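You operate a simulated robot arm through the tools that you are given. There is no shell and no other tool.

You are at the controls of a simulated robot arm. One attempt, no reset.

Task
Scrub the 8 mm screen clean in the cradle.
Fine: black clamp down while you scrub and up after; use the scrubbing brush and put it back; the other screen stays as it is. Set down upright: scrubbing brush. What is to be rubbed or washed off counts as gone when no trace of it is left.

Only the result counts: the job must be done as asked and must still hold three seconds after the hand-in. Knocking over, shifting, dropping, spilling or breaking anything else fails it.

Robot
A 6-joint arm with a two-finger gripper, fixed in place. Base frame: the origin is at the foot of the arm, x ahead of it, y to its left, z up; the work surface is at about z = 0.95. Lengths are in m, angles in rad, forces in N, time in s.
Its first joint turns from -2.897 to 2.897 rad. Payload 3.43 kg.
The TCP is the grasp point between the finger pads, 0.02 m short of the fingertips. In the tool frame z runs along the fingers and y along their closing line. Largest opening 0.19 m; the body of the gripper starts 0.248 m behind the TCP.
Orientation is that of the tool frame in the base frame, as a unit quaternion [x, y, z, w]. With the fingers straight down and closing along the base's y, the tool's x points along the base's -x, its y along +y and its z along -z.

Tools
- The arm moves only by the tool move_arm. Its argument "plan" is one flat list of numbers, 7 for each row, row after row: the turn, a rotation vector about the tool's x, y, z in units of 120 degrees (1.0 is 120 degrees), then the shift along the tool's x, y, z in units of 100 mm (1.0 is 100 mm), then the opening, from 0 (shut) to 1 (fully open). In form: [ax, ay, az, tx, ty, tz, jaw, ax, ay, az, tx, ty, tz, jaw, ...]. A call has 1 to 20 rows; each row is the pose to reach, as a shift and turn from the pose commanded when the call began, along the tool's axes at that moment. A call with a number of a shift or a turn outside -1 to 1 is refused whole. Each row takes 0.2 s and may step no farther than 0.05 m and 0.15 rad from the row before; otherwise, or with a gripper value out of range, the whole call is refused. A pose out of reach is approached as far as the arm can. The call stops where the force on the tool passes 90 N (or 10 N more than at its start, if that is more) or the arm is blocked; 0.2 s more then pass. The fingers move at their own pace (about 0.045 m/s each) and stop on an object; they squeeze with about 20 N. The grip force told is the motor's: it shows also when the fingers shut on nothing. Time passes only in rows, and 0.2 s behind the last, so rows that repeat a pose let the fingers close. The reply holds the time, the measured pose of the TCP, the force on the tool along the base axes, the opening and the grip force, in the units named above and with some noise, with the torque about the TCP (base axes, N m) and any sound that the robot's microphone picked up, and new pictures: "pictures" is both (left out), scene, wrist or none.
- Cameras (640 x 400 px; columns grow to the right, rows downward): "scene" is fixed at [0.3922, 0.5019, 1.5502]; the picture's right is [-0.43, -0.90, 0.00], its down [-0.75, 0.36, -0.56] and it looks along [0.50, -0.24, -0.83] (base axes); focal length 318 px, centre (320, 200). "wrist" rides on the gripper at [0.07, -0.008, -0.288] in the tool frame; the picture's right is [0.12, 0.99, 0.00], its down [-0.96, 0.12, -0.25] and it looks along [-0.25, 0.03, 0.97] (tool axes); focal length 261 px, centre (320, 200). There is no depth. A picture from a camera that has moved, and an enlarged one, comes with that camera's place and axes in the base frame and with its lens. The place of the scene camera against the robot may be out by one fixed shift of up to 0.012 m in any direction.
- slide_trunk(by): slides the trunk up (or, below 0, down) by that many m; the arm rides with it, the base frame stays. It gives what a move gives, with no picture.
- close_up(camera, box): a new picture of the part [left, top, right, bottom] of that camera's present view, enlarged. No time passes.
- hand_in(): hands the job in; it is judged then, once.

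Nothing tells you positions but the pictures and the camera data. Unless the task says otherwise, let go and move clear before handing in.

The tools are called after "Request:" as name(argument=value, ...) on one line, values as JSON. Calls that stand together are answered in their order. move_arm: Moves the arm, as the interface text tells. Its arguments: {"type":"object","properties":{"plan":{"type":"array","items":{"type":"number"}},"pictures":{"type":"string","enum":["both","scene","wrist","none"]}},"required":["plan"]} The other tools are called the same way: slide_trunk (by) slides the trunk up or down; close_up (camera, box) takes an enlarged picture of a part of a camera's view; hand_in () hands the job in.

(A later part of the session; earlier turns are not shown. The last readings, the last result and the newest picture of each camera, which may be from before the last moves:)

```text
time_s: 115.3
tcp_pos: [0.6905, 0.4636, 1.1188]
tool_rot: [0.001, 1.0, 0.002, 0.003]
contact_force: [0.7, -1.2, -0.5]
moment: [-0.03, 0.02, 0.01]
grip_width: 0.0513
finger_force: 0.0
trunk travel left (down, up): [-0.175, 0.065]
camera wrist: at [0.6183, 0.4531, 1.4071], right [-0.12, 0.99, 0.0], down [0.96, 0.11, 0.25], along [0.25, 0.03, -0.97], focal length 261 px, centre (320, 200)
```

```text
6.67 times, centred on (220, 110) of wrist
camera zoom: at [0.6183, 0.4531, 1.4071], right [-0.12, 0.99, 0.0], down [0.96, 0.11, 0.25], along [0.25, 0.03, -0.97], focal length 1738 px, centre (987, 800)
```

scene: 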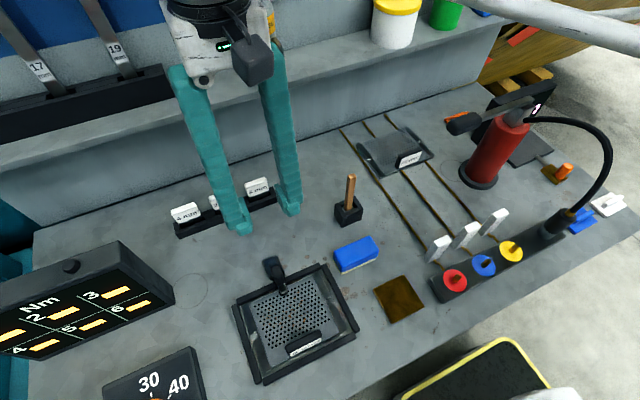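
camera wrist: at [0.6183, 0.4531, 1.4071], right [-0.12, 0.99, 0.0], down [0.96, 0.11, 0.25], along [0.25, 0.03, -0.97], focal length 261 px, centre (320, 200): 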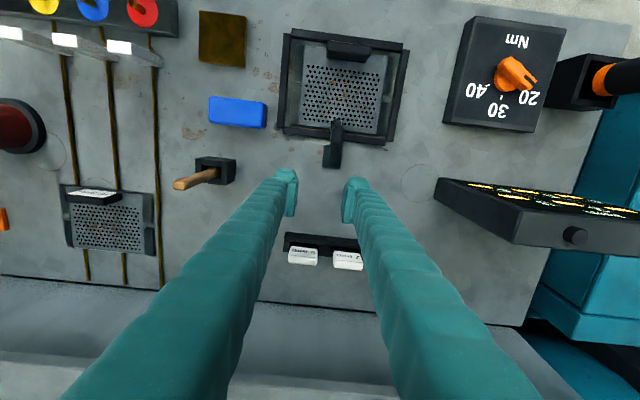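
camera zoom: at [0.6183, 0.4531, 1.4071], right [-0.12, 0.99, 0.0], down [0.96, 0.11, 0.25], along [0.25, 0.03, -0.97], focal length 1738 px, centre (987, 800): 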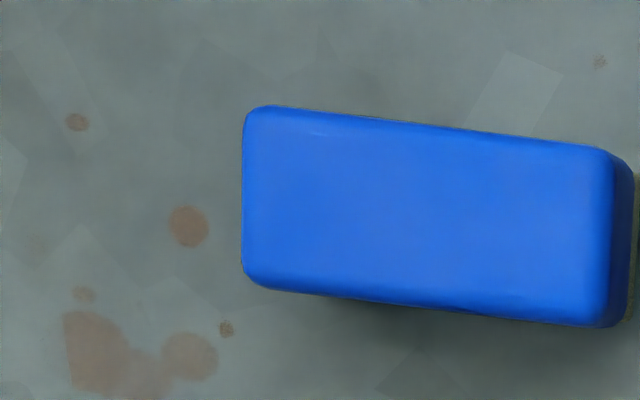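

The clamp holds firm. Before touching the blue block I want to be sure what the other handled items at the bench's far right are, in case one of them is the scrubbing brush.

Request:
close_up(camera="scene", box=[585, 185, 635, 225])

Request:
close_up(camera="scene", box=[560, 200, 610, 240])

Request:
close_up(camera="scene", box=[535, 150, 585, 190])

Request:
close_up(camera="scene", box=[420, 190, 540, 300])

Request:
close_up(camera="scene", box=[430, 70, 560, 190])

Request:
close_up(camera="scene", box=[0, 230, 220, 400])

```text
10.00 times, centred on (610, 205) of scene
camera zoom: at [0.3922, 0.5019, 1.5502], right [-0.43, -0.9, 0.0], down [-0.75, 0.36, -0.56], along [0.5, -0.24, -0.83], focal length 3178 px, centre (-2580, 150)
```

zoom: 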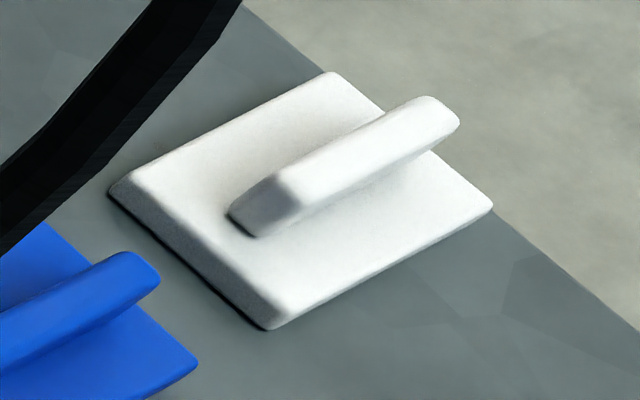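

```text
10.00 times, centred on (585, 220) of scene
camera zoom: at [0.3922, 0.5019, 1.5502], right [-0.43, -0.9, 0.0], down [-0.75, 0.36, -0.56], along [0.5, -0.24, -0.83], focal length 3178 px, centre (-2330, 0)
```

zoom: 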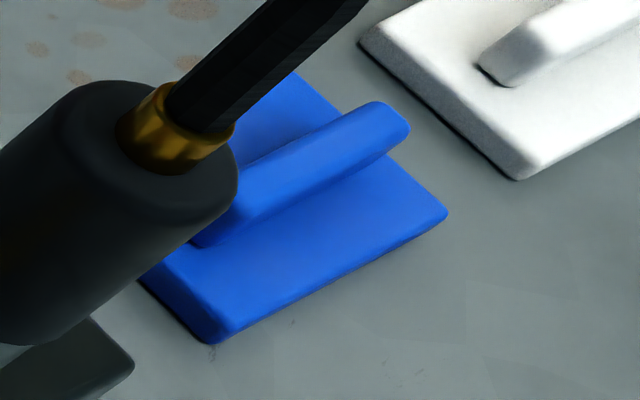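

```text
10.00 times, centred on (560, 170) of scene
camera zoom: at [0.3922, 0.5019, 1.5502], right [-0.43, -0.9, 0.0], down [-0.75, 0.36, -0.56], along [0.5, -0.24, -0.83], focal length 3178 px, centre (-2080, 500)
```

zoom: 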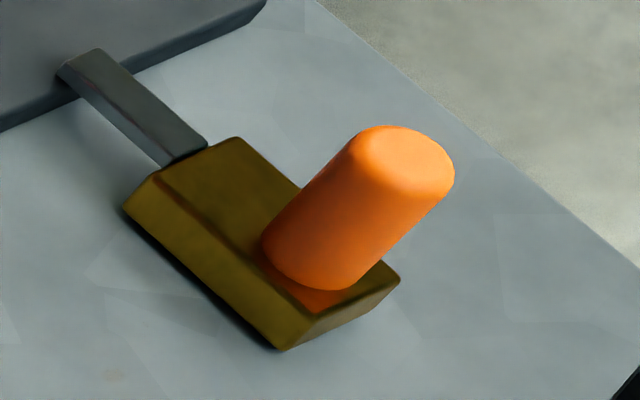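

```text
3.64 times, centred on (480, 245) of scene
camera zoom: at [0.3922, 0.5019, 1.5502], right [-0.43, -0.9, 0.0], down [-0.75, 0.36, -0.56], along [0.5, -0.24, -0.83], focal length 1156 px, centre (-262, 36)
```

zoom: 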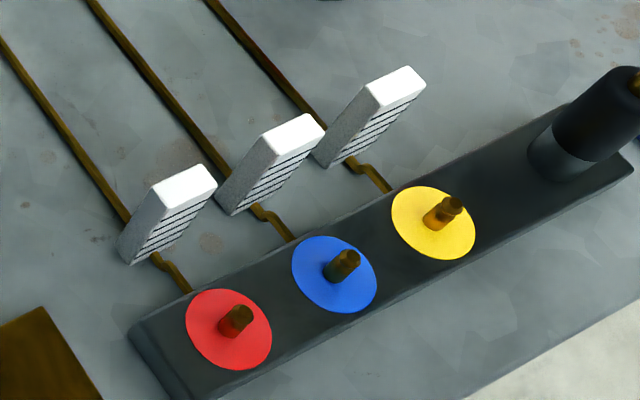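

```text
3.33 times, centred on (495, 130) of scene
camera zoom: at [0.3922, 0.5019, 1.5502], right [-0.43, -0.9, 0.0], down [-0.75, 0.36, -0.56], along [0.5, -0.24, -0.83], focal length 1059 px, centre (-263, 433)
```

zoom: 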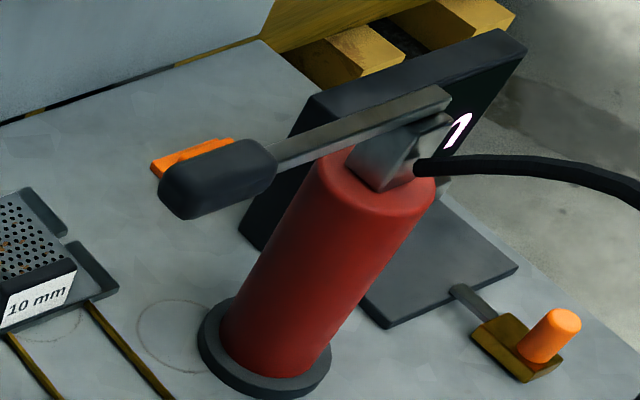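

```text
2.35 times, centred on (110, 315) of scene
camera zoom: at [0.3922, 0.5019, 1.5502], right [-0.43, -0.9, 0.0], down [-0.75, 0.36, -0.56], along [0.5, -0.24, -0.83], focal length 748 px, centre (814, -71)
```

zoom: 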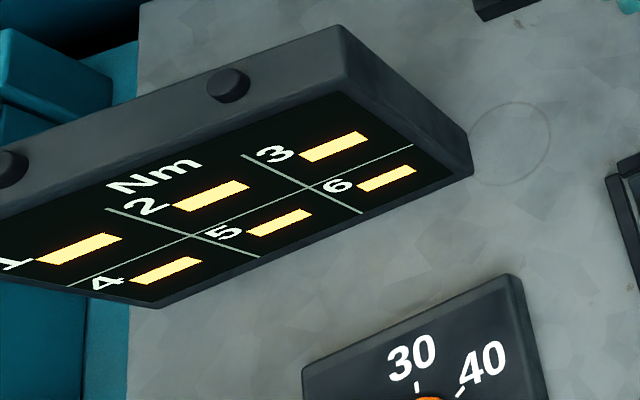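

Those are lids and gauges, so the blue block with the cream bristle face, lying right beside the cradle, is the remaining candidate. It spans about x 0.584–0.623, y 0.283–0.364, top ≈ 0.992. I move above it with the jaws opened along y.

Request:
move_arm(plan=[0, 0, 0, 0.3, 0, -0.1, 0.3, 0.001, 0.0015, 0, 0.6, -0.1, -0.2, 0.4, 0.0019, 0.0029, -0.0005, 0.87, -0.3, -0.2, 0.5, 0.0019, 0.0029, -0.0005, 0.87, -0.6, -0.2, 0.55, 0.0019, 0.0029, -0.0005, 0.87, -0.9, -0.2, 0.55, 0.0019, 0.0029, -0.0005, 0.87, -1.0, -0.2, 0.55], pictures="none")

Request:
move_arm(plan=[0, 0, 0, 0, -0.2, 0, 0.55, 0, 0, 0, 0, -0.4, 0.2, 0.55, 0, 0, 0, 0, -0.4, 0.4, 0.55, 0, 0, 0, 0, -0.4, 0.5, 0.55], pictures="both")

Request:
close_up(camera="wrist", box=[240, 120, 420, 250])

Request:
close_up(camera="scene", box=[320, 190, 400, 290])

```text
time_s: 116.7
tcp_pos: [0.6024, 0.3603, 1.1379]
tool_rot: [-0.001, 1.0, 0.0, 0.0]
contact_force: [-0.5, 0.0, 0.3]
moment: [-0.03, 0.01, 0.01]
grip_width: 0.1045
finger_force: 0.1
trunk travel left (down, up): [-0.175, 0.065]
```

```text
time_s: 117.7
tcp_pos: [0.6007, 0.3209, 1.088]
tool_rot: [0.0, 1.0, 0.0, -0.002]
contact_force: [0.6, 0.7, 0.0]
moment: [0.01, -0.04, 0.02]
grip_width: 0.1044
finger_force: 0.1
trunk travel left (down, up): [-0.175, 0.065]
camera wrist: at [0.5318, 0.3127, 1.3768], right [-0.12, 0.99, 0.0], down [0.96, 0.12, 0.25], along [0.24, 0.03, -0.97], focal length 261 px, centre (320, 200)
```

scene: 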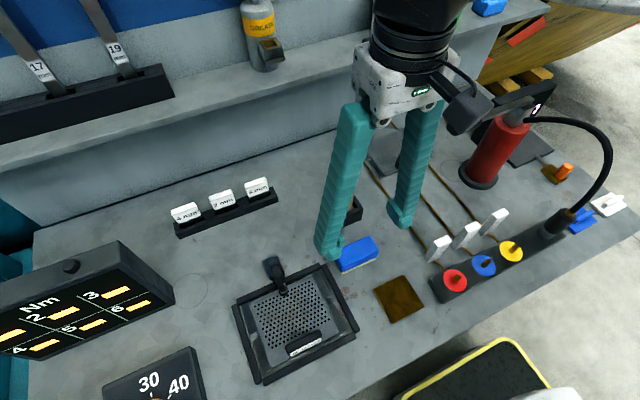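
wrist: 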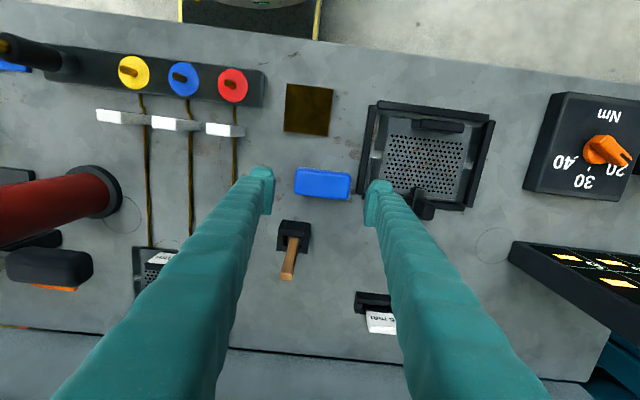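

```text
3.08 times, centred on (330, 185) of wrist
camera zoom: at [0.5318, 0.3127, 1.3768], right [-0.12, 0.99, 0.0], down [0.96, 0.12, 0.25], along [0.24, 0.03, -0.97], focal length 802 px, centre (289, 246)
```

zoom: 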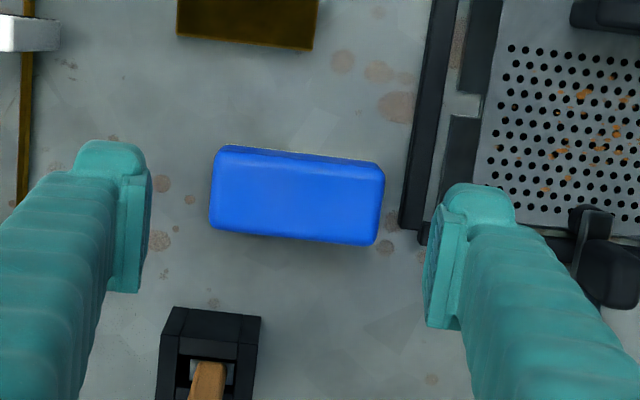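

```text
4.00 times, centred on (360, 240) of scene
camera zoom: at [0.3922, 0.5019, 1.5502], right [-0.43, -0.9, 0.0], down [-0.75, 0.36, -0.56], along [0.5, -0.24, -0.83], focal length 1271 px, centre (160, 40)
```

zoom: 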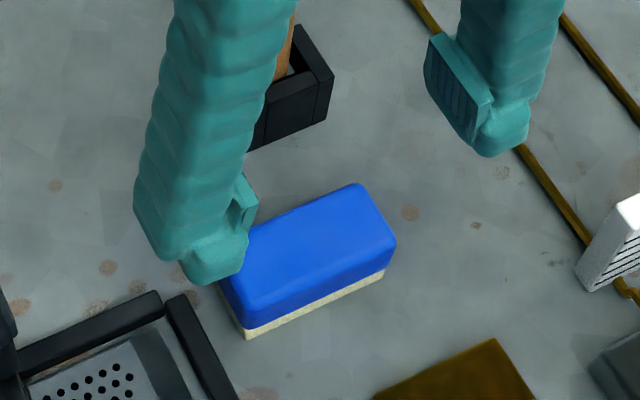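

The block's center is about 4 mm to +y and 3 mm to +x of the hand. I correct that and descend partway, then narrow the jaws.

Request:
move_arm(plan=[0, 0, 0, -0.035, 0.04, 0, 0.55, 0, 0, 0, -0.035, 0.04, 0.3, 0.53, 0, 0, 0, -0.035, 0.04, 0.6, 0.5, 0, 0, 0, -0.035, 0.04, 0.83, 0.48, 0, 0, 0, -0.035, 0.04, 0.83, 0.48], pictures="both")

Request:
close_up(camera="wrist", box=[240, 120, 420, 250])

Request:
close_up(camera="scene", box=[320, 200, 400, 290])

```text
time_s: 118.9
tcp_pos: [0.6072, 0.3288, 1.006]
tool_rot: [0.0, 1.0, 0.0, -0.001]
contact_force: [0.4, -0.5, -0.6]
moment: [-0.03, -0.01, -0.02]
grip_width: 0.0913
finger_force: 0.1
trunk travel left (down, up): [-0.175, 0.065]
camera wrist: at [0.5376, 0.3201, 1.2944], right [-0.12, 0.99, 0.0], down [0.96, 0.12, 0.25], along [0.24, 0.03, -0.97], focal length 261 px, centre (320, 200)
```

scene: 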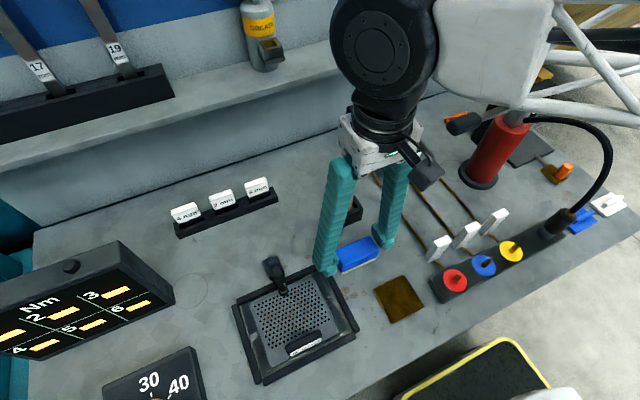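
wrist: 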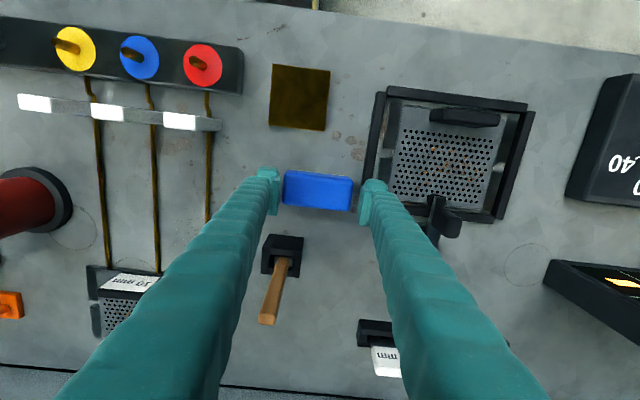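

```text
3.08 times, centred on (330, 185) of wrist
camera zoom: at [0.5376, 0.3201, 1.2944], right [-0.12, 0.99, 0.0], down [0.96, 0.12, 0.25], along [0.24, 0.03, -0.97], focal length 802 px, centre (289, 246)
```

zoom: 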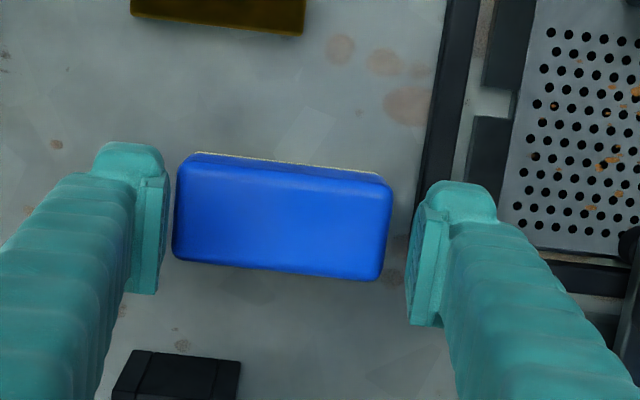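

```text
4.44 times, centred on (360, 245) of scene
camera zoom: at [0.3922, 0.5019, 1.5502], right [-0.43, -0.9, 0.0], down [-0.75, 0.36, -0.56], along [0.5, -0.24, -0.83], focal length 1412 px, centre (142, 0)
```

zoom: 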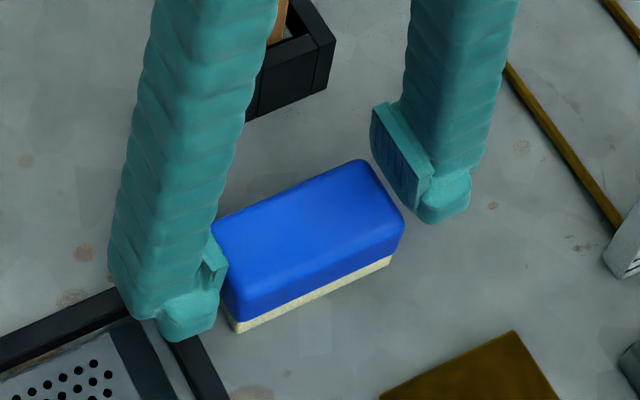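

Centering by another ~2 mm, then down to the grip height and close on the block's ends.

Request:
move_arm(plan=[0, 0, 0, 0.015, -0.025, 0, 0.48, 0, 0, 0, 0.015, -0.025, 0.08, 0.48, 0, 0, 0, 0.015, -0.025, 0.15, 0.48, 0, 0, 0, 0.015, -0.025, 0.15, 0.48], pictures="wrist")

Request:
close_up(camera="wrist", box=[240, 120, 420, 250])

Request:
close_up(camera="scene", box=[300, 230, 360, 300])

```text
time_s: 119.9
tcp_pos: [0.605, 0.3237, 0.9903]
tool_rot: [0.0, 1.0, 0.001, 0.0]
contact_force: [0.4, -0.4, -0.6]
moment: [0.01, -0.02, -0.01]
grip_width: 0.0908
finger_force: 0.0
trunk travel left (down, up): [-0.175, 0.065]
camera wrist: at [0.535, 0.3155, 1.2797], right [-0.12, 0.99, 0.0], down [0.96, 0.12, 0.25], along [0.24, 0.03, -0.97], focal length 261 px, centre (320, 200)
```

wrist: 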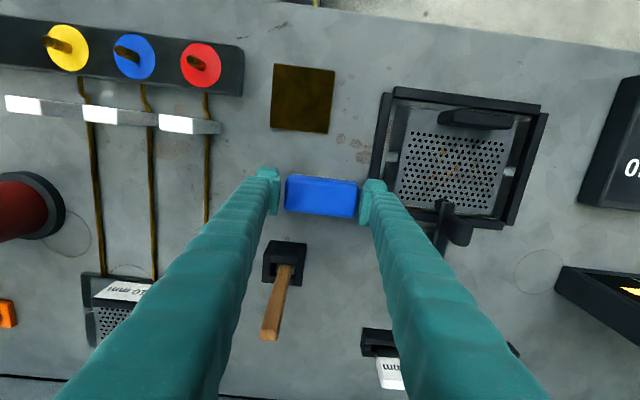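

```text
3.08 times, centred on (330, 185) of wrist
camera zoom: at [0.535, 0.3155, 1.2797], right [-0.12, 0.99, 0.0], down [0.96, 0.12, 0.25], along [0.24, 0.03, -0.97], focal length 802 px, centre (289, 246)
```

zoom: 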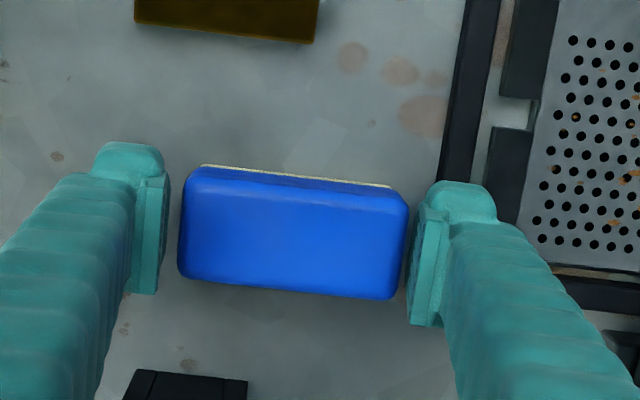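

```text
5.71 times, centred on (330, 265) of scene
camera zoom: at [0.3922, 0.5019, 1.5502], right [-0.43, -0.9, 0.0], down [-0.75, 0.36, -0.56], along [0.5, -0.24, -0.83], focal length 1816 px, centre (263, -171)
```

zoom: 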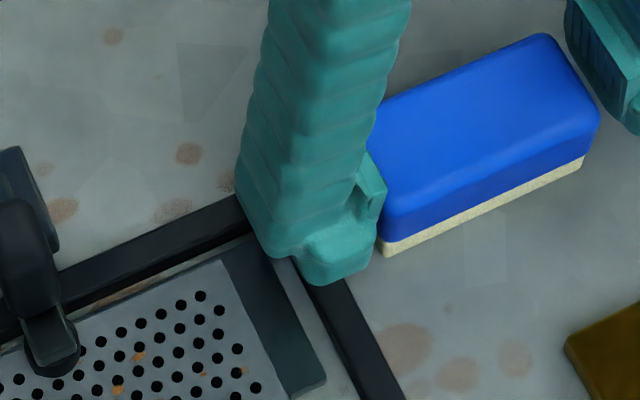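

Request:
move_arm(plan=[0, 0, 0, 0, 0.012, 0, 0.48, 0, 0, 0, 0, 0.012, 0, 0.455, 0, 0, 0, 0, 0.012, 0, 0.44, 0, 0, 0, 0, 0.012, 0, 0.42, 0, 0, 0, 0, 0.012, 0, 0.4, 0, 0, 0, 0, 0.012, 0, 0.3, 0, 0, 0, 0, 0.012, 0, 0.3], pictures="wrist")

Request:
close_up(camera="wrist", box=[240, 120, 420, 250])

```text
time_s: 121.5
tcp_pos: [0.6051, 0.3246, 0.9923]
tool_rot: [0.0, 1.0, 0.0, 0.0]
contact_force: [-0.6, 0.1, -0.4]
moment: [0.0, -0.04, 0.01]
grip_width: 0.0831
finger_force: 20.0
trunk travel left (down, up): [-0.175, 0.065]
camera wrist: at [0.5351, 0.317, 1.2797], right [-0.12, 0.99, 0.0], down [0.96, 0.12, 0.25], along [0.24, 0.03, -0.97], focal length 261 px, centre (320, 200)
```

wrist: 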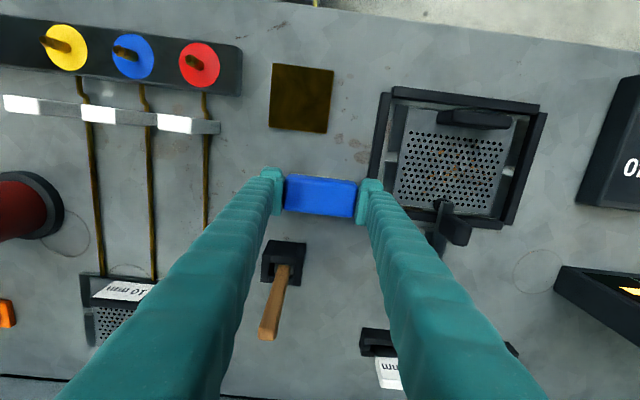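

```text
3.08 times, centred on (330, 185) of wrist
camera zoom: at [0.5351, 0.317, 1.2797], right [-0.12, 0.99, 0.0], down [0.96, 0.12, 0.25], along [0.24, 0.03, -0.97], focal length 802 px, centre (289, 246)
```

zoom: 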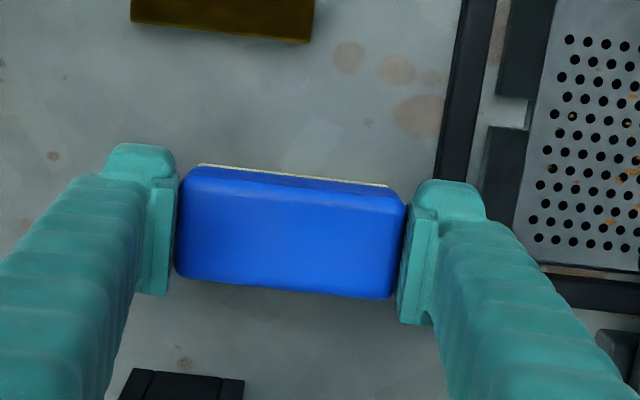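

Gripped at 83 mm with 20 N. Lifting it slightly to look at its underside edge and weight.

Request:
move_arm(plan=[0, 0, 0, 0, 0, -0.1, 0.3, 0, 0, 0, 0, 0, -0.3, 0.3, 0, 0, 0, 0, 0, -0.6, 0.3, 0, 0, 0, 0, 0, -0.9, 0.3, 0, 0, 0, 0, 0, -1.0, 0.3, 0, 0, 0, 0, 0, -1.0, 0.3], pictures="both")

Request:
close_up(camera="scene", box=[310, 190, 410, 290])

Request:
close_up(camera="wrist", box=[240, 120, 420, 250])

```text
time_s: 122.9
tcp_pos: [0.6065, 0.3237, 1.0922]
tool_rot: [-0.001, 1.0, 0.0, -0.001]
contact_force: [0.7, 0.1, -1.3]
moment: [0.02, 0.0, 0.01]
grip_width: 0.0826
finger_force: 19.9
trunk travel left (down, up): [-0.175, 0.065]
camera wrist: at [0.5358, 0.315, 1.3797], right [-0.12, 0.99, 0.0], down [0.96, 0.12, 0.25], along [0.24, 0.03, -0.97], focal length 261 px, centre (320, 200)
```

scene: 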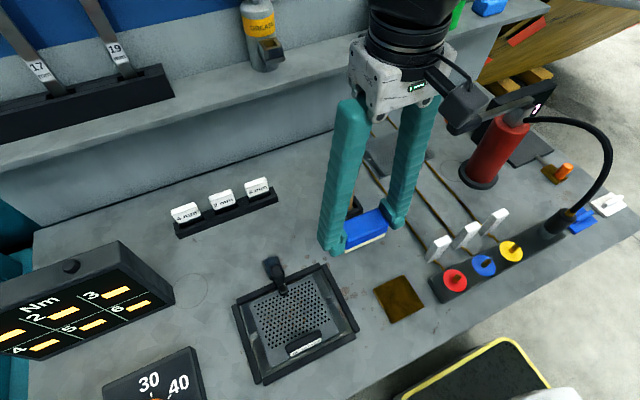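
wrist: 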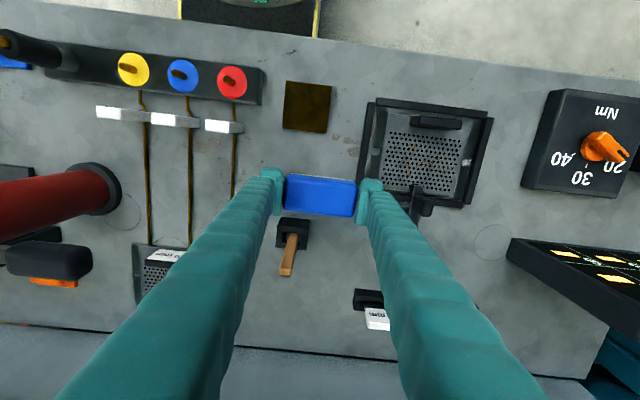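

```text
4.00 times, centred on (360, 240) of scene
camera zoom: at [0.3922, 0.5019, 1.5502], right [-0.43, -0.9, 0.0], down [-0.75, 0.36, -0.56], along [0.5, -0.24, -0.83], focal length 1271 px, centre (160, 40)
```

zoom: 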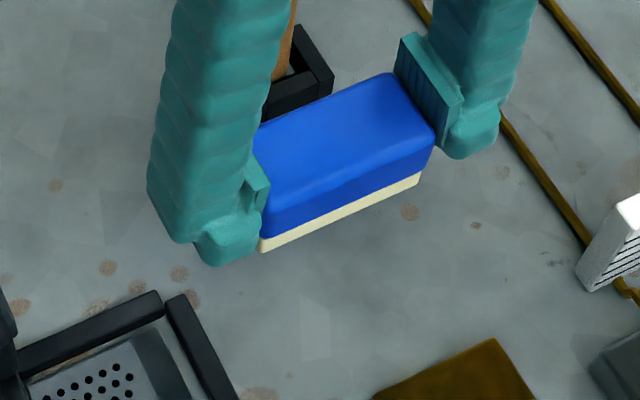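

```text
3.08 times, centred on (330, 185) of wrist
camera zoom: at [0.5358, 0.315, 1.3797], right [-0.12, 0.99, 0.0], down [0.96, 0.12, 0.25], along [0.24, 0.03, -0.97], focal length 802 px, centre (289, 246)
```

zoom: 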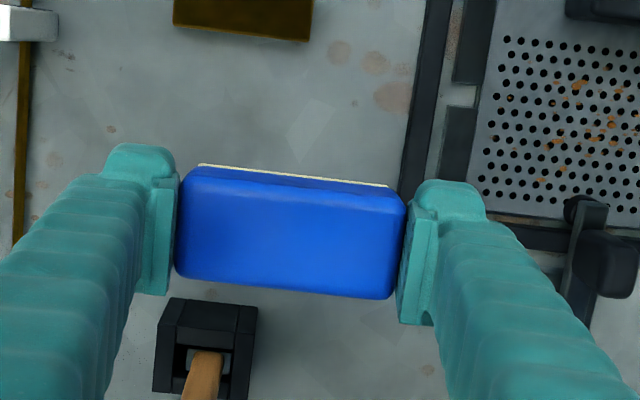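

It weighs about 0.1 kg and hangs level. I carry it to above the screen's center, between the tag and the clamp.

Request:
move_arm(plan=[0, 0, 0, 0.27, 0.1, -0.1, 0.3, 0, 0, 0, 0.545, 0.3, -0.1, 0.3, 0, 0, 0, 0.545, 0.6, -0.1, 0.3, 0, 0, 0, 0.545, 0.8, -0.1, 0.3, 0, 0, 0, 0.545, 0.8, -0.1, 0.3], pictures="none")

Request:
move_arm(plan=[0, 0, 0, 0, 0.3, 0, 0.3, 0, 0, 0, 0, 0.6, 0, 0.3, 0, 0, 0, 0, 0.79, 0.2, 0.3, 0, 0, 0, 0, 0.79, 0.45, 0.3, 0, 0, 0, 0, 0.79, 0.65, 0.3, 0, 0, 0, 0, 0.79, 0.65, 0.3], pictures="both")

Request:
close_up(camera="wrist", box=[240, 110, 420, 250])

Request:
close_up(camera="scene", box=[220, 240, 360, 380])

```text
time_s: 124.1
tcp_pos: [0.5531, 0.4029, 1.1027]
tool_rot: [0.0, 1.0, 0.0, -0.001]
contact_force: [0.2, 0.0, -1.1]
moment: [0.01, 0.01, 0.0]
grip_width: 0.0827
finger_force: 19.8
trunk travel left (down, up): [-0.175, 0.065]
```

```text
time_s: 125.5
tcp_pos: [0.5484, 0.484, 1.0367]
tool_rot: [0.0, 1.0, 0.0, 0.0]
contact_force: [-0.5, 0.8, -1.9]
moment: [-0.04, 0.0, -0.01]
grip_width: 0.0827
finger_force: 20.2
trunk travel left (down, up): [-0.175, 0.065]
camera wrist: at [0.4787, 0.476, 1.3245], right [-0.12, 0.99, 0.0], down [0.96, 0.12, 0.25], along [0.25, 0.03, -0.97], focal length 261 px, centre (320, 200)
```

scene: 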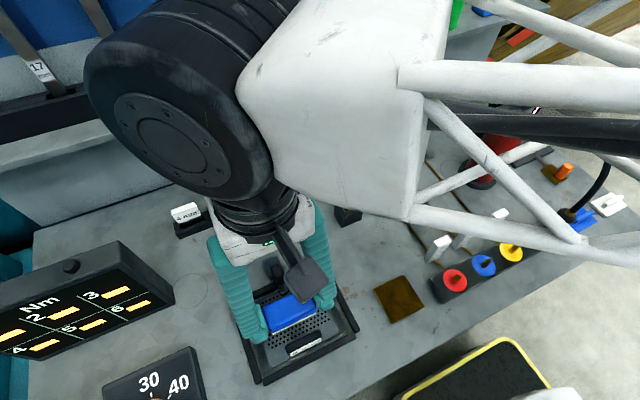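
wrist: 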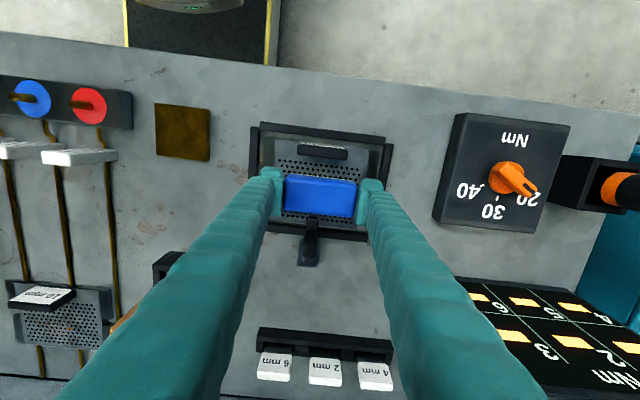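

```text
2.86 times, centred on (330, 180) of wrist
camera zoom: at [0.4787, 0.476, 1.3245], right [-0.12, 0.99, 0.0], down [0.96, 0.12, 0.25], along [0.25, 0.03, -0.97], focal length 745 px, centre (291, 257)
```

zoom: 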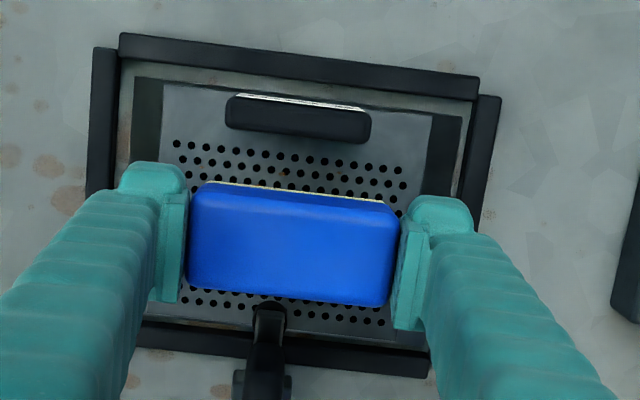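

```text
2.86 times, centred on (290, 310) of scene
camera zoom: at [0.3922, 0.5019, 1.5502], right [-0.43, -0.9, 0.0], down [-0.75, 0.36, -0.56], along [0.5, -0.24, -0.83], focal length 908 px, centre (406, -114)
```

zoom: 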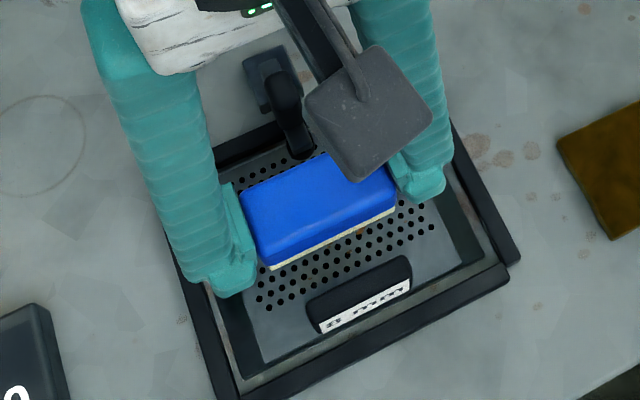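

Positioned nicely between tag and clamp. Lowering to contact.

Request:
move_arm(plan=[0, 0, 0, 0, 0, 0.12, 0.3, 0, 0, 0, 0, 0, 0.22, 0.3, 0, 0, 0, 0, 0, 0.28, 0.3, 0, 0, 0, 0, 0, 0.28, 0.3], pictures="none")

Request:
move_arm(plan=[0, 0, 0, 0, 0, 0.02, 0.3, 0, 0, 0, 0, 0, 0.03, 0.3, 0, 0, 0, 0, 0, 0.03, 0.3], pictures="none")

Request:
move_arm(plan=[0, 0, 0, 0, 0, 0.01, 0.3, 0, 0, 0, 0, 0, 0.02, 0.3, 0, 0, 0, 0, 0, 0.02, 0.3], pictures="none")

```text
time_s: 126.5
tcp_pos: [0.5509, 0.4822, 1.0084]
tool_rot: [-0.001, 1.0, -0.001, 0.0]
contact_force: [-0.8, -0.5, -0.3]
moment: [0.01, 0.02, 0.05]
grip_width: 0.0827
finger_force: 20.2
trunk travel left (down, up): [-0.175, 0.065]
```

```text
time_s: 127.3
tcp_pos: [0.5511, 0.4824, 1.005]
tool_rot: [0.0, 1.0, 0.001, -0.001]
contact_force: [0.1, -1.1, -1.2]
moment: [-0.05, -0.01, 0.0]
grip_width: 0.0828
finger_force: 20.0
trunk travel left (down, up): [-0.175, 0.065]
```

```text
time_s: 128.1
tcp_pos: [0.5501, 0.4827, 1.0025]
tool_rot: [0.0, 1.0, 0.0, 0.0]
contact_force: [0.4, -0.5, -0.7]
moment: [-0.02, -0.01, -0.04]
grip_width: 0.083
finger_force: 19.2
trunk travel left (down, up): [-0.175, 0.065]
```

Request:
move_arm(plan=[0, 0, 0, 0, 0, 0.01, 0.3, 0, 0, 0, 0, 0, 0.01, 0.3], pictures="none")

Request:
move_arm(plan=[0, 0, 0, 0, 0, 0.01, 0.3, 0, 0, 0, 0, 0, 0.01, 0.3], pictures="none")

Request:
move_arm(plan=[0, 0, 0, 0, 0, 0.01, 0.3, 0, 0, 0, 0, 0, 0.01, 0.3], pictures="none")

```text
time_s: 128.7
tcp_pos: [0.5504, 0.4833, 1.0025]
tool_rot: [0.001, 1.0, 0.0, 0.0]
contact_force: [-0.5, -1.3, -0.7]
moment: [0.01, 0.0, 0.0]
grip_width: 0.0828
finger_force: 19.5
trunk travel left (down, up): [-0.175, 0.065]
```

```text
time_s: 129.3
tcp_pos: [0.5512, 0.4823, 1.0022]
tool_rot: [0.0, 1.0, -0.001, 0.0]
contact_force: [-0.3, -0.2, -1.5]
moment: [0.01, 0.04, 0.0]
grip_width: 0.0826
finger_force: 19.8
trunk travel left (down, up): [-0.175, 0.065]
```

```text
time_s: 129.9
tcp_pos: [0.5502, 0.4823, 0.9997]
tool_rot: [0.0, 1.0, 0.0, -0.001]
contact_force: [0.1, 0.0, -0.4]
moment: [0.02, -0.01, 0.0]
grip_width: 0.0829
finger_force: 19.6
trunk travel left (down, up): [-0.175, 0.065]
```

Request:
move_arm(plan=[0, 0, 0, 0, 0, 0.01, 0.3, 0, 0, 0, 0, 0, 0.01, 0.3], pictures="none")

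Request:
move_arm(plan=[0, 0, 0, 0, 0, 0.01, 0.3, 0, 0, 0, 0, 0, 0.01, 0.3], pictures="none")

Request:
move_arm(plan=[0, 0, 0, 0, 0, 0.01, 0.3, 0, 0, 0, 0, 0, 0.01, 0.3], pictures="none")

```text
time_s: 130.5
tcp_pos: [0.5515, 0.4825, 0.9995]
tool_rot: [-0.001, 1.0, 0.0, 0.0]
contact_force: [2.2, 1.5, 11.0]
moment: [-0.06, -0.08, 0.02]
grip_width: 0.0832
finger_force: 20.1
trunk travel left (down, up): [-0.175, 0.065]
```

```text
time_s: 131.1
tcp_pos: [0.5508, 0.4807, 0.9973]
tool_rot: [-0.001, 1.0, 0.0, -0.001]
contact_force: [3.1, 4.5, 15.3]
moment: [0.09, -0.11, -0.02]
grip_width: 0.0828
finger_force: 19.8
trunk travel left (down, up): [-0.175, 0.065]
```

```text
time_s: 131.7
tcp_pos: [0.5499, 0.4832, 0.9961]
tool_rot: [0.0, 1.0, 0.0, -0.002]
contact_force: [-1.2, -2.7, 15.1]
moment: [-0.07, -0.02, 0.04]
grip_width: 0.0833
finger_force: 19.9
trunk travel left (down, up): [-0.175, 0.065]
```

Contact at about 15 N. Now scrubbing strokes along x between tag and clamp, with tiny lowering, then I check the spots.

Request:
move_arm(plan=[0, 0, 0, -0.1, 0, 0.001, 0.3, 0, 0, 0, -0.2, 0, 0.002, 0.3, 0, 0, 0, -0.1, 0, 0.003, 0.3, 0, 0, 0, 0, 0, 0.004, 0.3, 0, 0, 0, 0.09, 0, 0.005, 0.3, 0, 0, 0, 0.18, 0, 0.006, 0.3, 0, 0, 0, 0.09, 0, 0.007, 0.3, 0, 0, 0, 0, 0, 0.008, 0.3], pictures="wrist")

Request:
close_up(camera="wrist", box=[240, 110, 420, 250])

Request:
close_up(camera="scene", box=[240, 270, 340, 360])

```text
time_s: 133.5
tcp_pos: [0.5512, 0.4818, 0.9965]
tool_rot: [0.0, 1.0, 0.0, 0.0]
contact_force: [-1.7, 0.0, 4.9]
moment: [-0.01, 0.02, 0.0]
grip_width: 0.0831
finger_force: 20.1
trunk travel left (down, up): [-0.175, 0.065]
camera wrist: at [0.4815, 0.4735, 1.2845], right [-0.12, 0.99, 0.0], down [0.96, 0.12, 0.25], along [0.24, 0.03, -0.97], focal length 261 px, centre (320, 200)
```

wrist: 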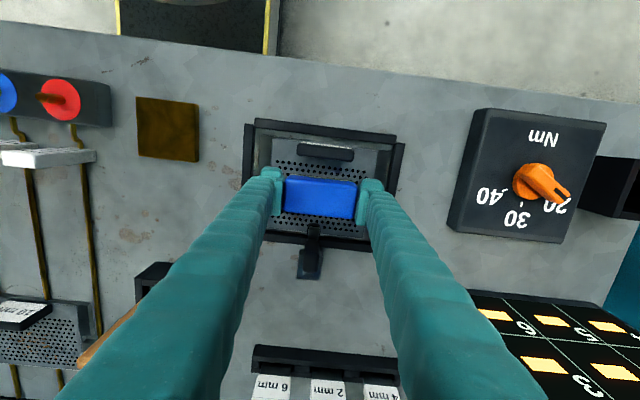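

```text
2.86 times, centred on (330, 180) of wrist
camera zoom: at [0.4815, 0.4735, 1.2845], right [-0.12, 0.99, 0.0], down [0.96, 0.12, 0.25], along [0.24, 0.03, -0.97], focal length 745 px, centre (291, 257)
```

zoom: 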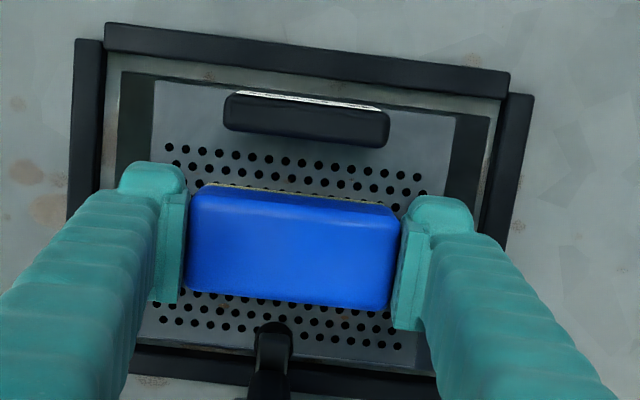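

```text
4.44 times, centred on (290, 315) of scene
camera zoom: at [0.3922, 0.5019, 1.5502], right [-0.43, -0.9, 0.0], down [-0.75, 0.36, -0.56], along [0.5, -0.24, -0.83], focal length 1412 px, centre (453, -311)
```

zoom: 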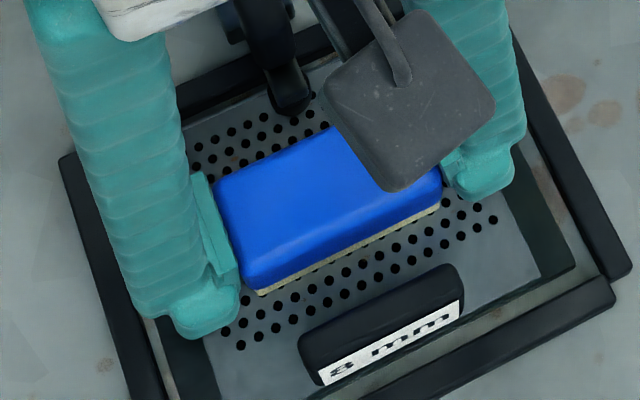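

The visible edges around the block look cleaner. I lift it aside to see the screen.

Request:
move_arm(plan=[0, 0, 0, 0, 0, -0.1, 0.3, 0, 0, 0, 0, 0, -0.5, 0.3, 0, 0, 0, 0, -0.1, -0.9, 0.3, 0, 0, 0, 0, -0.5, -0.9, 0.3, 0, 0, 0, -0.2, -0.9, -0.9, 0.3, 0, 0, 0, -0.6, -1.0, -0.9, 0.3, 0, 0, 0, -0.9, -1.0, -0.9, 0.3, 0, 0, 0, -0.9, -1.0, -0.9, 0.3], pictures="both")

Request:
close_up(camera="scene", box=[250, 275, 345, 365])

Request:
close_up(camera="wrist", box=[330, 70, 480, 190])

```text
time_s: 135.3
tcp_pos: [0.6435, 0.3803, 1.0839]
tool_rot: [0.0, 1.0, 0.0, -0.001]
contact_force: [-0.6, 0.6, -1.0]
moment: [-0.02, 0.05, 0.02]
grip_width: 0.0833
finger_force: 19.7
trunk travel left (down, up): [-0.175, 0.065]
camera wrist: at [0.5733, 0.372, 1.3729], right [-0.12, 0.99, 0.0], down [0.96, 0.12, 0.25], along [0.24, 0.03, -0.97], focal length 261 px, centre (320, 200)
```

scene: 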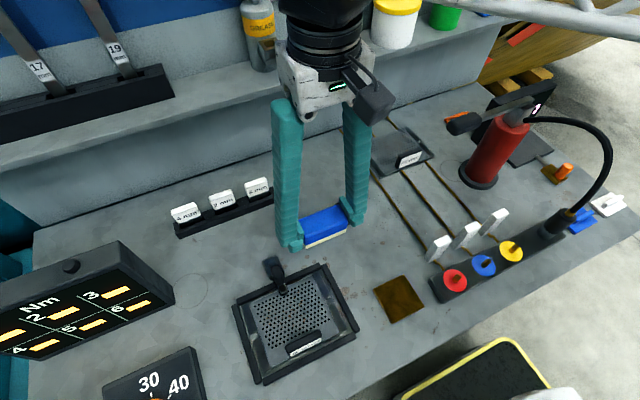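
wrist: 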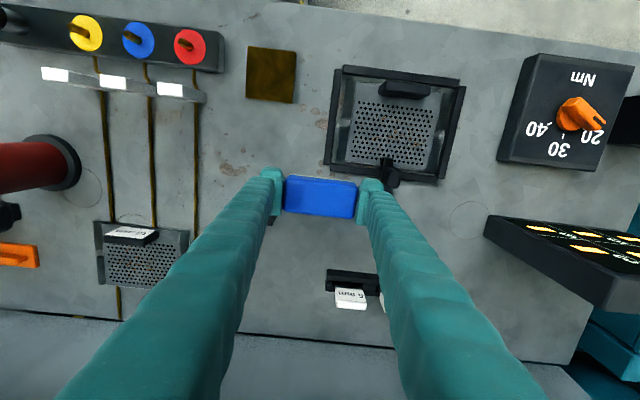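

```text
4.44 times, centred on (298, 320) of scene
camera zoom: at [0.3922, 0.5019, 1.5502], right [-0.43, -0.9, 0.0], down [-0.75, 0.36, -0.56], along [0.5, -0.24, -0.83], focal length 1412 px, centre (420, -333)
```

zoom: 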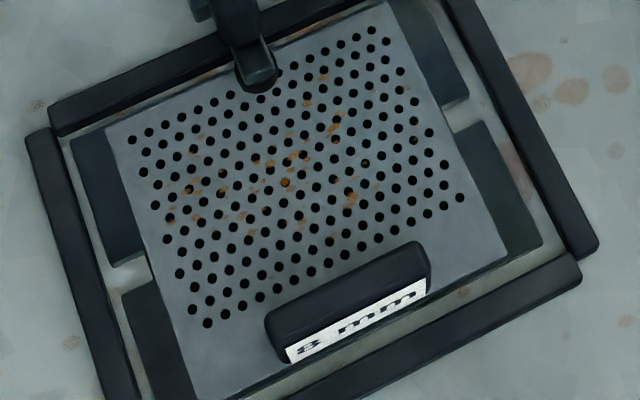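

```text
3.33 times, centred on (405, 130) of wrist
camera zoom: at [0.5733, 0.372, 1.3729], right [-0.12, 0.99, 0.0], down [0.96, 0.12, 0.25], along [0.24, 0.03, -0.97], focal length 869 px, centre (37, 433)
```

zoom: 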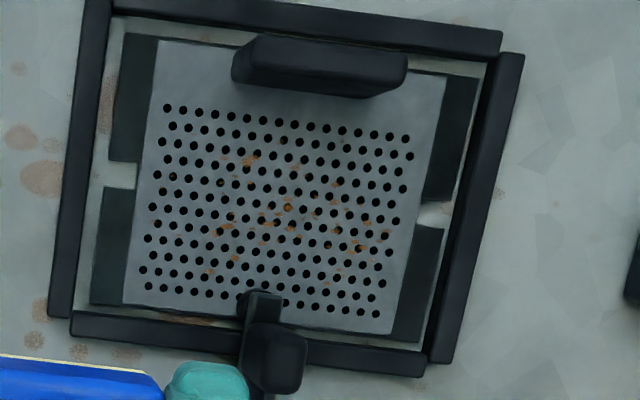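

The dirt is clearly fading: the blue block is the scrubbing brush. I go back down and continue with a full pattern of strokes.

Request:
move_arm(plan=[0, 0, 0, 0.3, 0.1, 0, 0.3, 0, 0, 0, 0.7, 0.4, 0, 0.3, 0, 0, 0, 0.9, 0.8, 0, 0.3, 0, 0, 0, 0.9, 1.0, 0.1, 0.3, 0, 0, 0, 0.9, 1.0, 0.5, 0.3, 0, 0, 0, 0.9, 1.0, 0.8, 0.3, 0, 0, 0, 0.9, 1.0, 0.88, 0.3, 0, 0, 0, 0.9, 1.0, 0.9, 0.3, 0, 0, 0, 0.9, 1.0, 0.91, 0.3], pictures="none")

Request:
move_arm(plan=[0, 0, 0, -0.1, 0, 0.002, 0.3, 0, 0, 0, -0.2, 0, 0.003, 0.3, 0, 0, 0, -0.2, 0.1, 0.004, 0.3, 0, 0, 0, -0.1, 0.1, 0.005, 0.3, 0, 0, 0, 0, 0.1, 0.006, 0.3, 0, 0, 0, 0.1, 0.08, 0.007, 0.3, 0, 0, 0, 0.185, 0.08, 0.008, 0.3, 0, 0, 0, 0.1, 0.1, 0.009, 0.3, 0, 0, 0, 0, 0.1, 0.01, 0.3, 0, 0, 0, -0.1, 0.14, 0.011, 0.3, 0, 0, 0, -0.2, 0.14, 0.012, 0.3, 0, 0, 0, -0.2, -0.08, 0.013, 0.3, 0, 0, 0, -0.1, -0.12, 0.014, 0.3, 0, 0, 0, 0, -0.12, 0.015, 0.3, 0, 0, 0, 0.1, -0.07, 0.016, 0.3, 0, 0, 0, 0.185, -0.05, 0.017, 0.3, 0, 0, 0, 0.1, -0.05, 0.018, 0.3, 0, 0, 0, 0, -0.1, 0.019, 0.3, 0, 0, 0, -0.1, 0, 0.02, 0.3, 0, 0, 0, 0, 0, 0.021, 0.3], pictures="none")

Request:
close_up(camera="wrist", box=[240, 110, 420, 250])

```text
time_s: 137.3
tcp_pos: [0.5494, 0.4837, 0.9969]
tool_rot: [0.0, 1.0, -0.001, 0.0]
contact_force: [-0.2, 0.1, 0.5]
moment: [0.06, -0.01, 0.07]
grip_width: 0.0832
finger_force: 20.0
trunk travel left (down, up): [-0.175, 0.065]
```

```text
time_s: 141.5
tcp_pos: [0.5507, 0.4825, 0.9941]
tool_rot: [0.0, 1.0, 0.0, 0.001]
contact_force: [3.7, -0.9, 12.0]
moment: [-0.17, -0.04, 0.05]
grip_width: 0.0833
finger_force: 19.9
trunk travel left (down, up): [-0.175, 0.065]
```

```text
2.86 times, centred on (330, 180) of wrist
camera zoom: at [0.4808, 0.4741, 1.2815], right [-0.12, 0.99, 0.0], down [0.96, 0.12, 0.25], along [0.25, 0.03, -0.97], focal length 745 px, centre (291, 257)
```

zoom: 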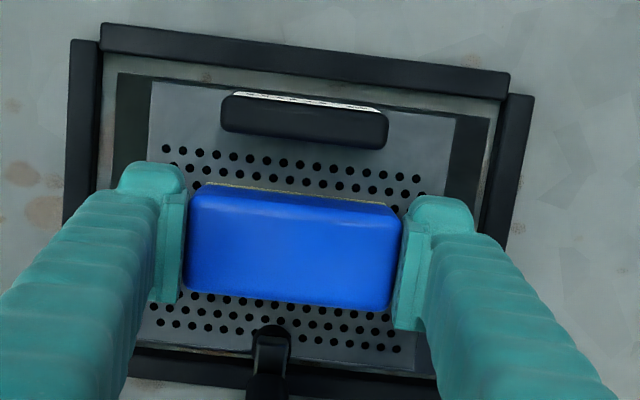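

Contact stayed good (12 N). Another full pattern.

Request:
move_arm(plan=[0, 0, 0, -0.1, 0, 0.001, 0.3, 0, 0, 0, -0.215, 0, 0.0015, 0.3, 0, 0, 0, -0.215, 0.12, 0.002, 0.3, 0, 0, 0, -0.1, 0.14, 0.003, 0.3, 0, 0, 0, 0, 0.14, 0.0035, 0.3, 0, 0, 0, 0.1, 0.09, 0.004, 0.3, 0, 0, 0, 0.185, 0.08, 0.005, 0.3, 0, 0, 0, 0.1, 0.1, 0.0055, 0.3, 0, 0, 0, 0, 0.14, 0.006, 0.3, 0, 0, 0, -0.1, 0.16, 0.007, 0.3, 0, 0, 0, -0.215, 0.16, 0.0075, 0.3, 0, 0, 0, -0.215, -0.06, 0.008, 0.3, 0, 0, 0, -0.1, -0.14, 0.009, 0.3, 0, 0, 0, 0, -0.14, 0.0095, 0.3, 0, 0, 0, 0.1, -0.07, 0.01, 0.3, 0, 0, 0, 0.185, -0.06, 0.011, 0.3, 0, 0, 0, 0.1, -0.08, 0.0115, 0.3, 0, 0, 0, 0, -0.14, 0.012, 0.3, 0, 0, 0, -0.1, -0.14, 0.013, 0.3, 0, 0, 0, 0, 0, 0.0135, 0.3], pictures="none")

Request:
move_arm(plan=[0, 0, 0, 0, 0, -0.1, 0.3, 0, 0, 0, 0, 0, -0.5, 0.3, 0, 0, 0, 0, -0.1, -0.9, 0.3, 0, 0, 0, 0, -0.5, -0.9, 0.3, 0, 0, 0, -0.2, -0.9, -0.9, 0.3, 0, 0, 0, -0.6, -1.0, -0.9, 0.3, 0, 0, 0, -0.9, -1.0, -0.9, 0.3, 0, 0, 0, -0.9, -1.0, -0.9, 0.3], pictures="none")

Request:
close_up(camera="scene", box=[250, 275, 345, 365])

Request:
close_up(camera="wrist", box=[340, 70, 460, 190])

Request:
close_up(camera="scene", box=[300, 215, 360, 260])

```text
time_s: 145.7
tcp_pos: [0.5519, 0.4808, 0.9924]
tool_rot: [0.0, 1.0, 0.0, 0.0]
contact_force: [0.6, -0.9, 6.5]
moment: [-0.07, -0.03, 0.02]
grip_width: 0.0834
finger_force: 20.0
trunk travel left (down, up): [-0.175, 0.065]
```

```text
time_s: 147.5
tcp_pos: [0.6421, 0.3785, 1.0826]
tool_rot: [-0.001, 1.0, 0.0, 0.0]
contact_force: [0.8, -0.1, -1.3]
moment: [-0.03, 0.03, 0.0]
grip_width: 0.0833
finger_force: 20.1
trunk travel left (down, up): [-0.175, 0.065]
```

```text
4.44 times, centred on (298, 320) of scene
camera zoom: at [0.3922, 0.5019, 1.5502], right [-0.43, -0.9, 0.0], down [-0.75, 0.36, -0.56], along [0.5, -0.24, -0.83], focal length 1412 px, centre (420, -333)
```

zoom: 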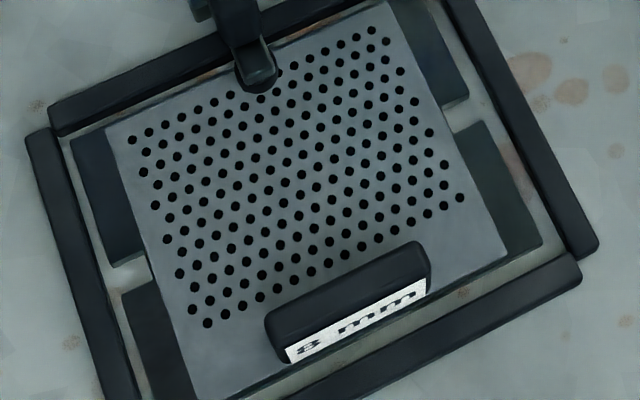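

```text
3.33 times, centred on (400, 130) of wrist
camera zoom: at [0.5721, 0.3709, 1.37], right [-0.12, 0.99, 0.0], down [0.96, 0.12, 0.25], along [0.24, 0.03, -0.97], focal length 869 px, centre (53, 433)
```

zoom: 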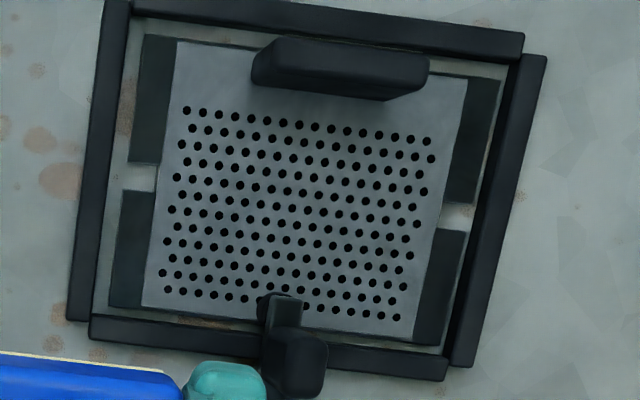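

```text
8.89 times, centred on (330, 238) of scene
camera zoom: at [0.3922, 0.5019, 1.5502], right [-0.43, -0.9, 0.0], down [-0.75, 0.36, -0.56], along [0.5, -0.24, -0.83], focal length 2825 px, centre (231, -133)
```

zoom: 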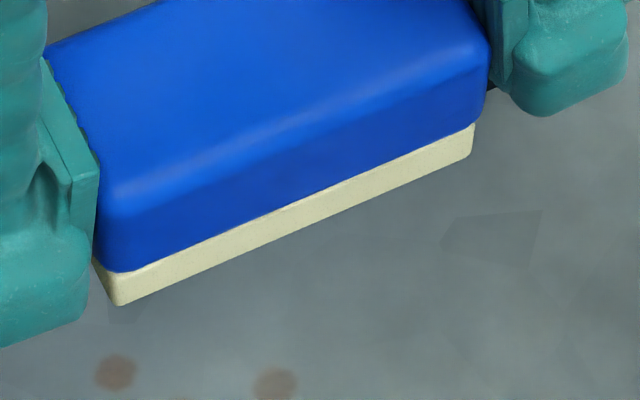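

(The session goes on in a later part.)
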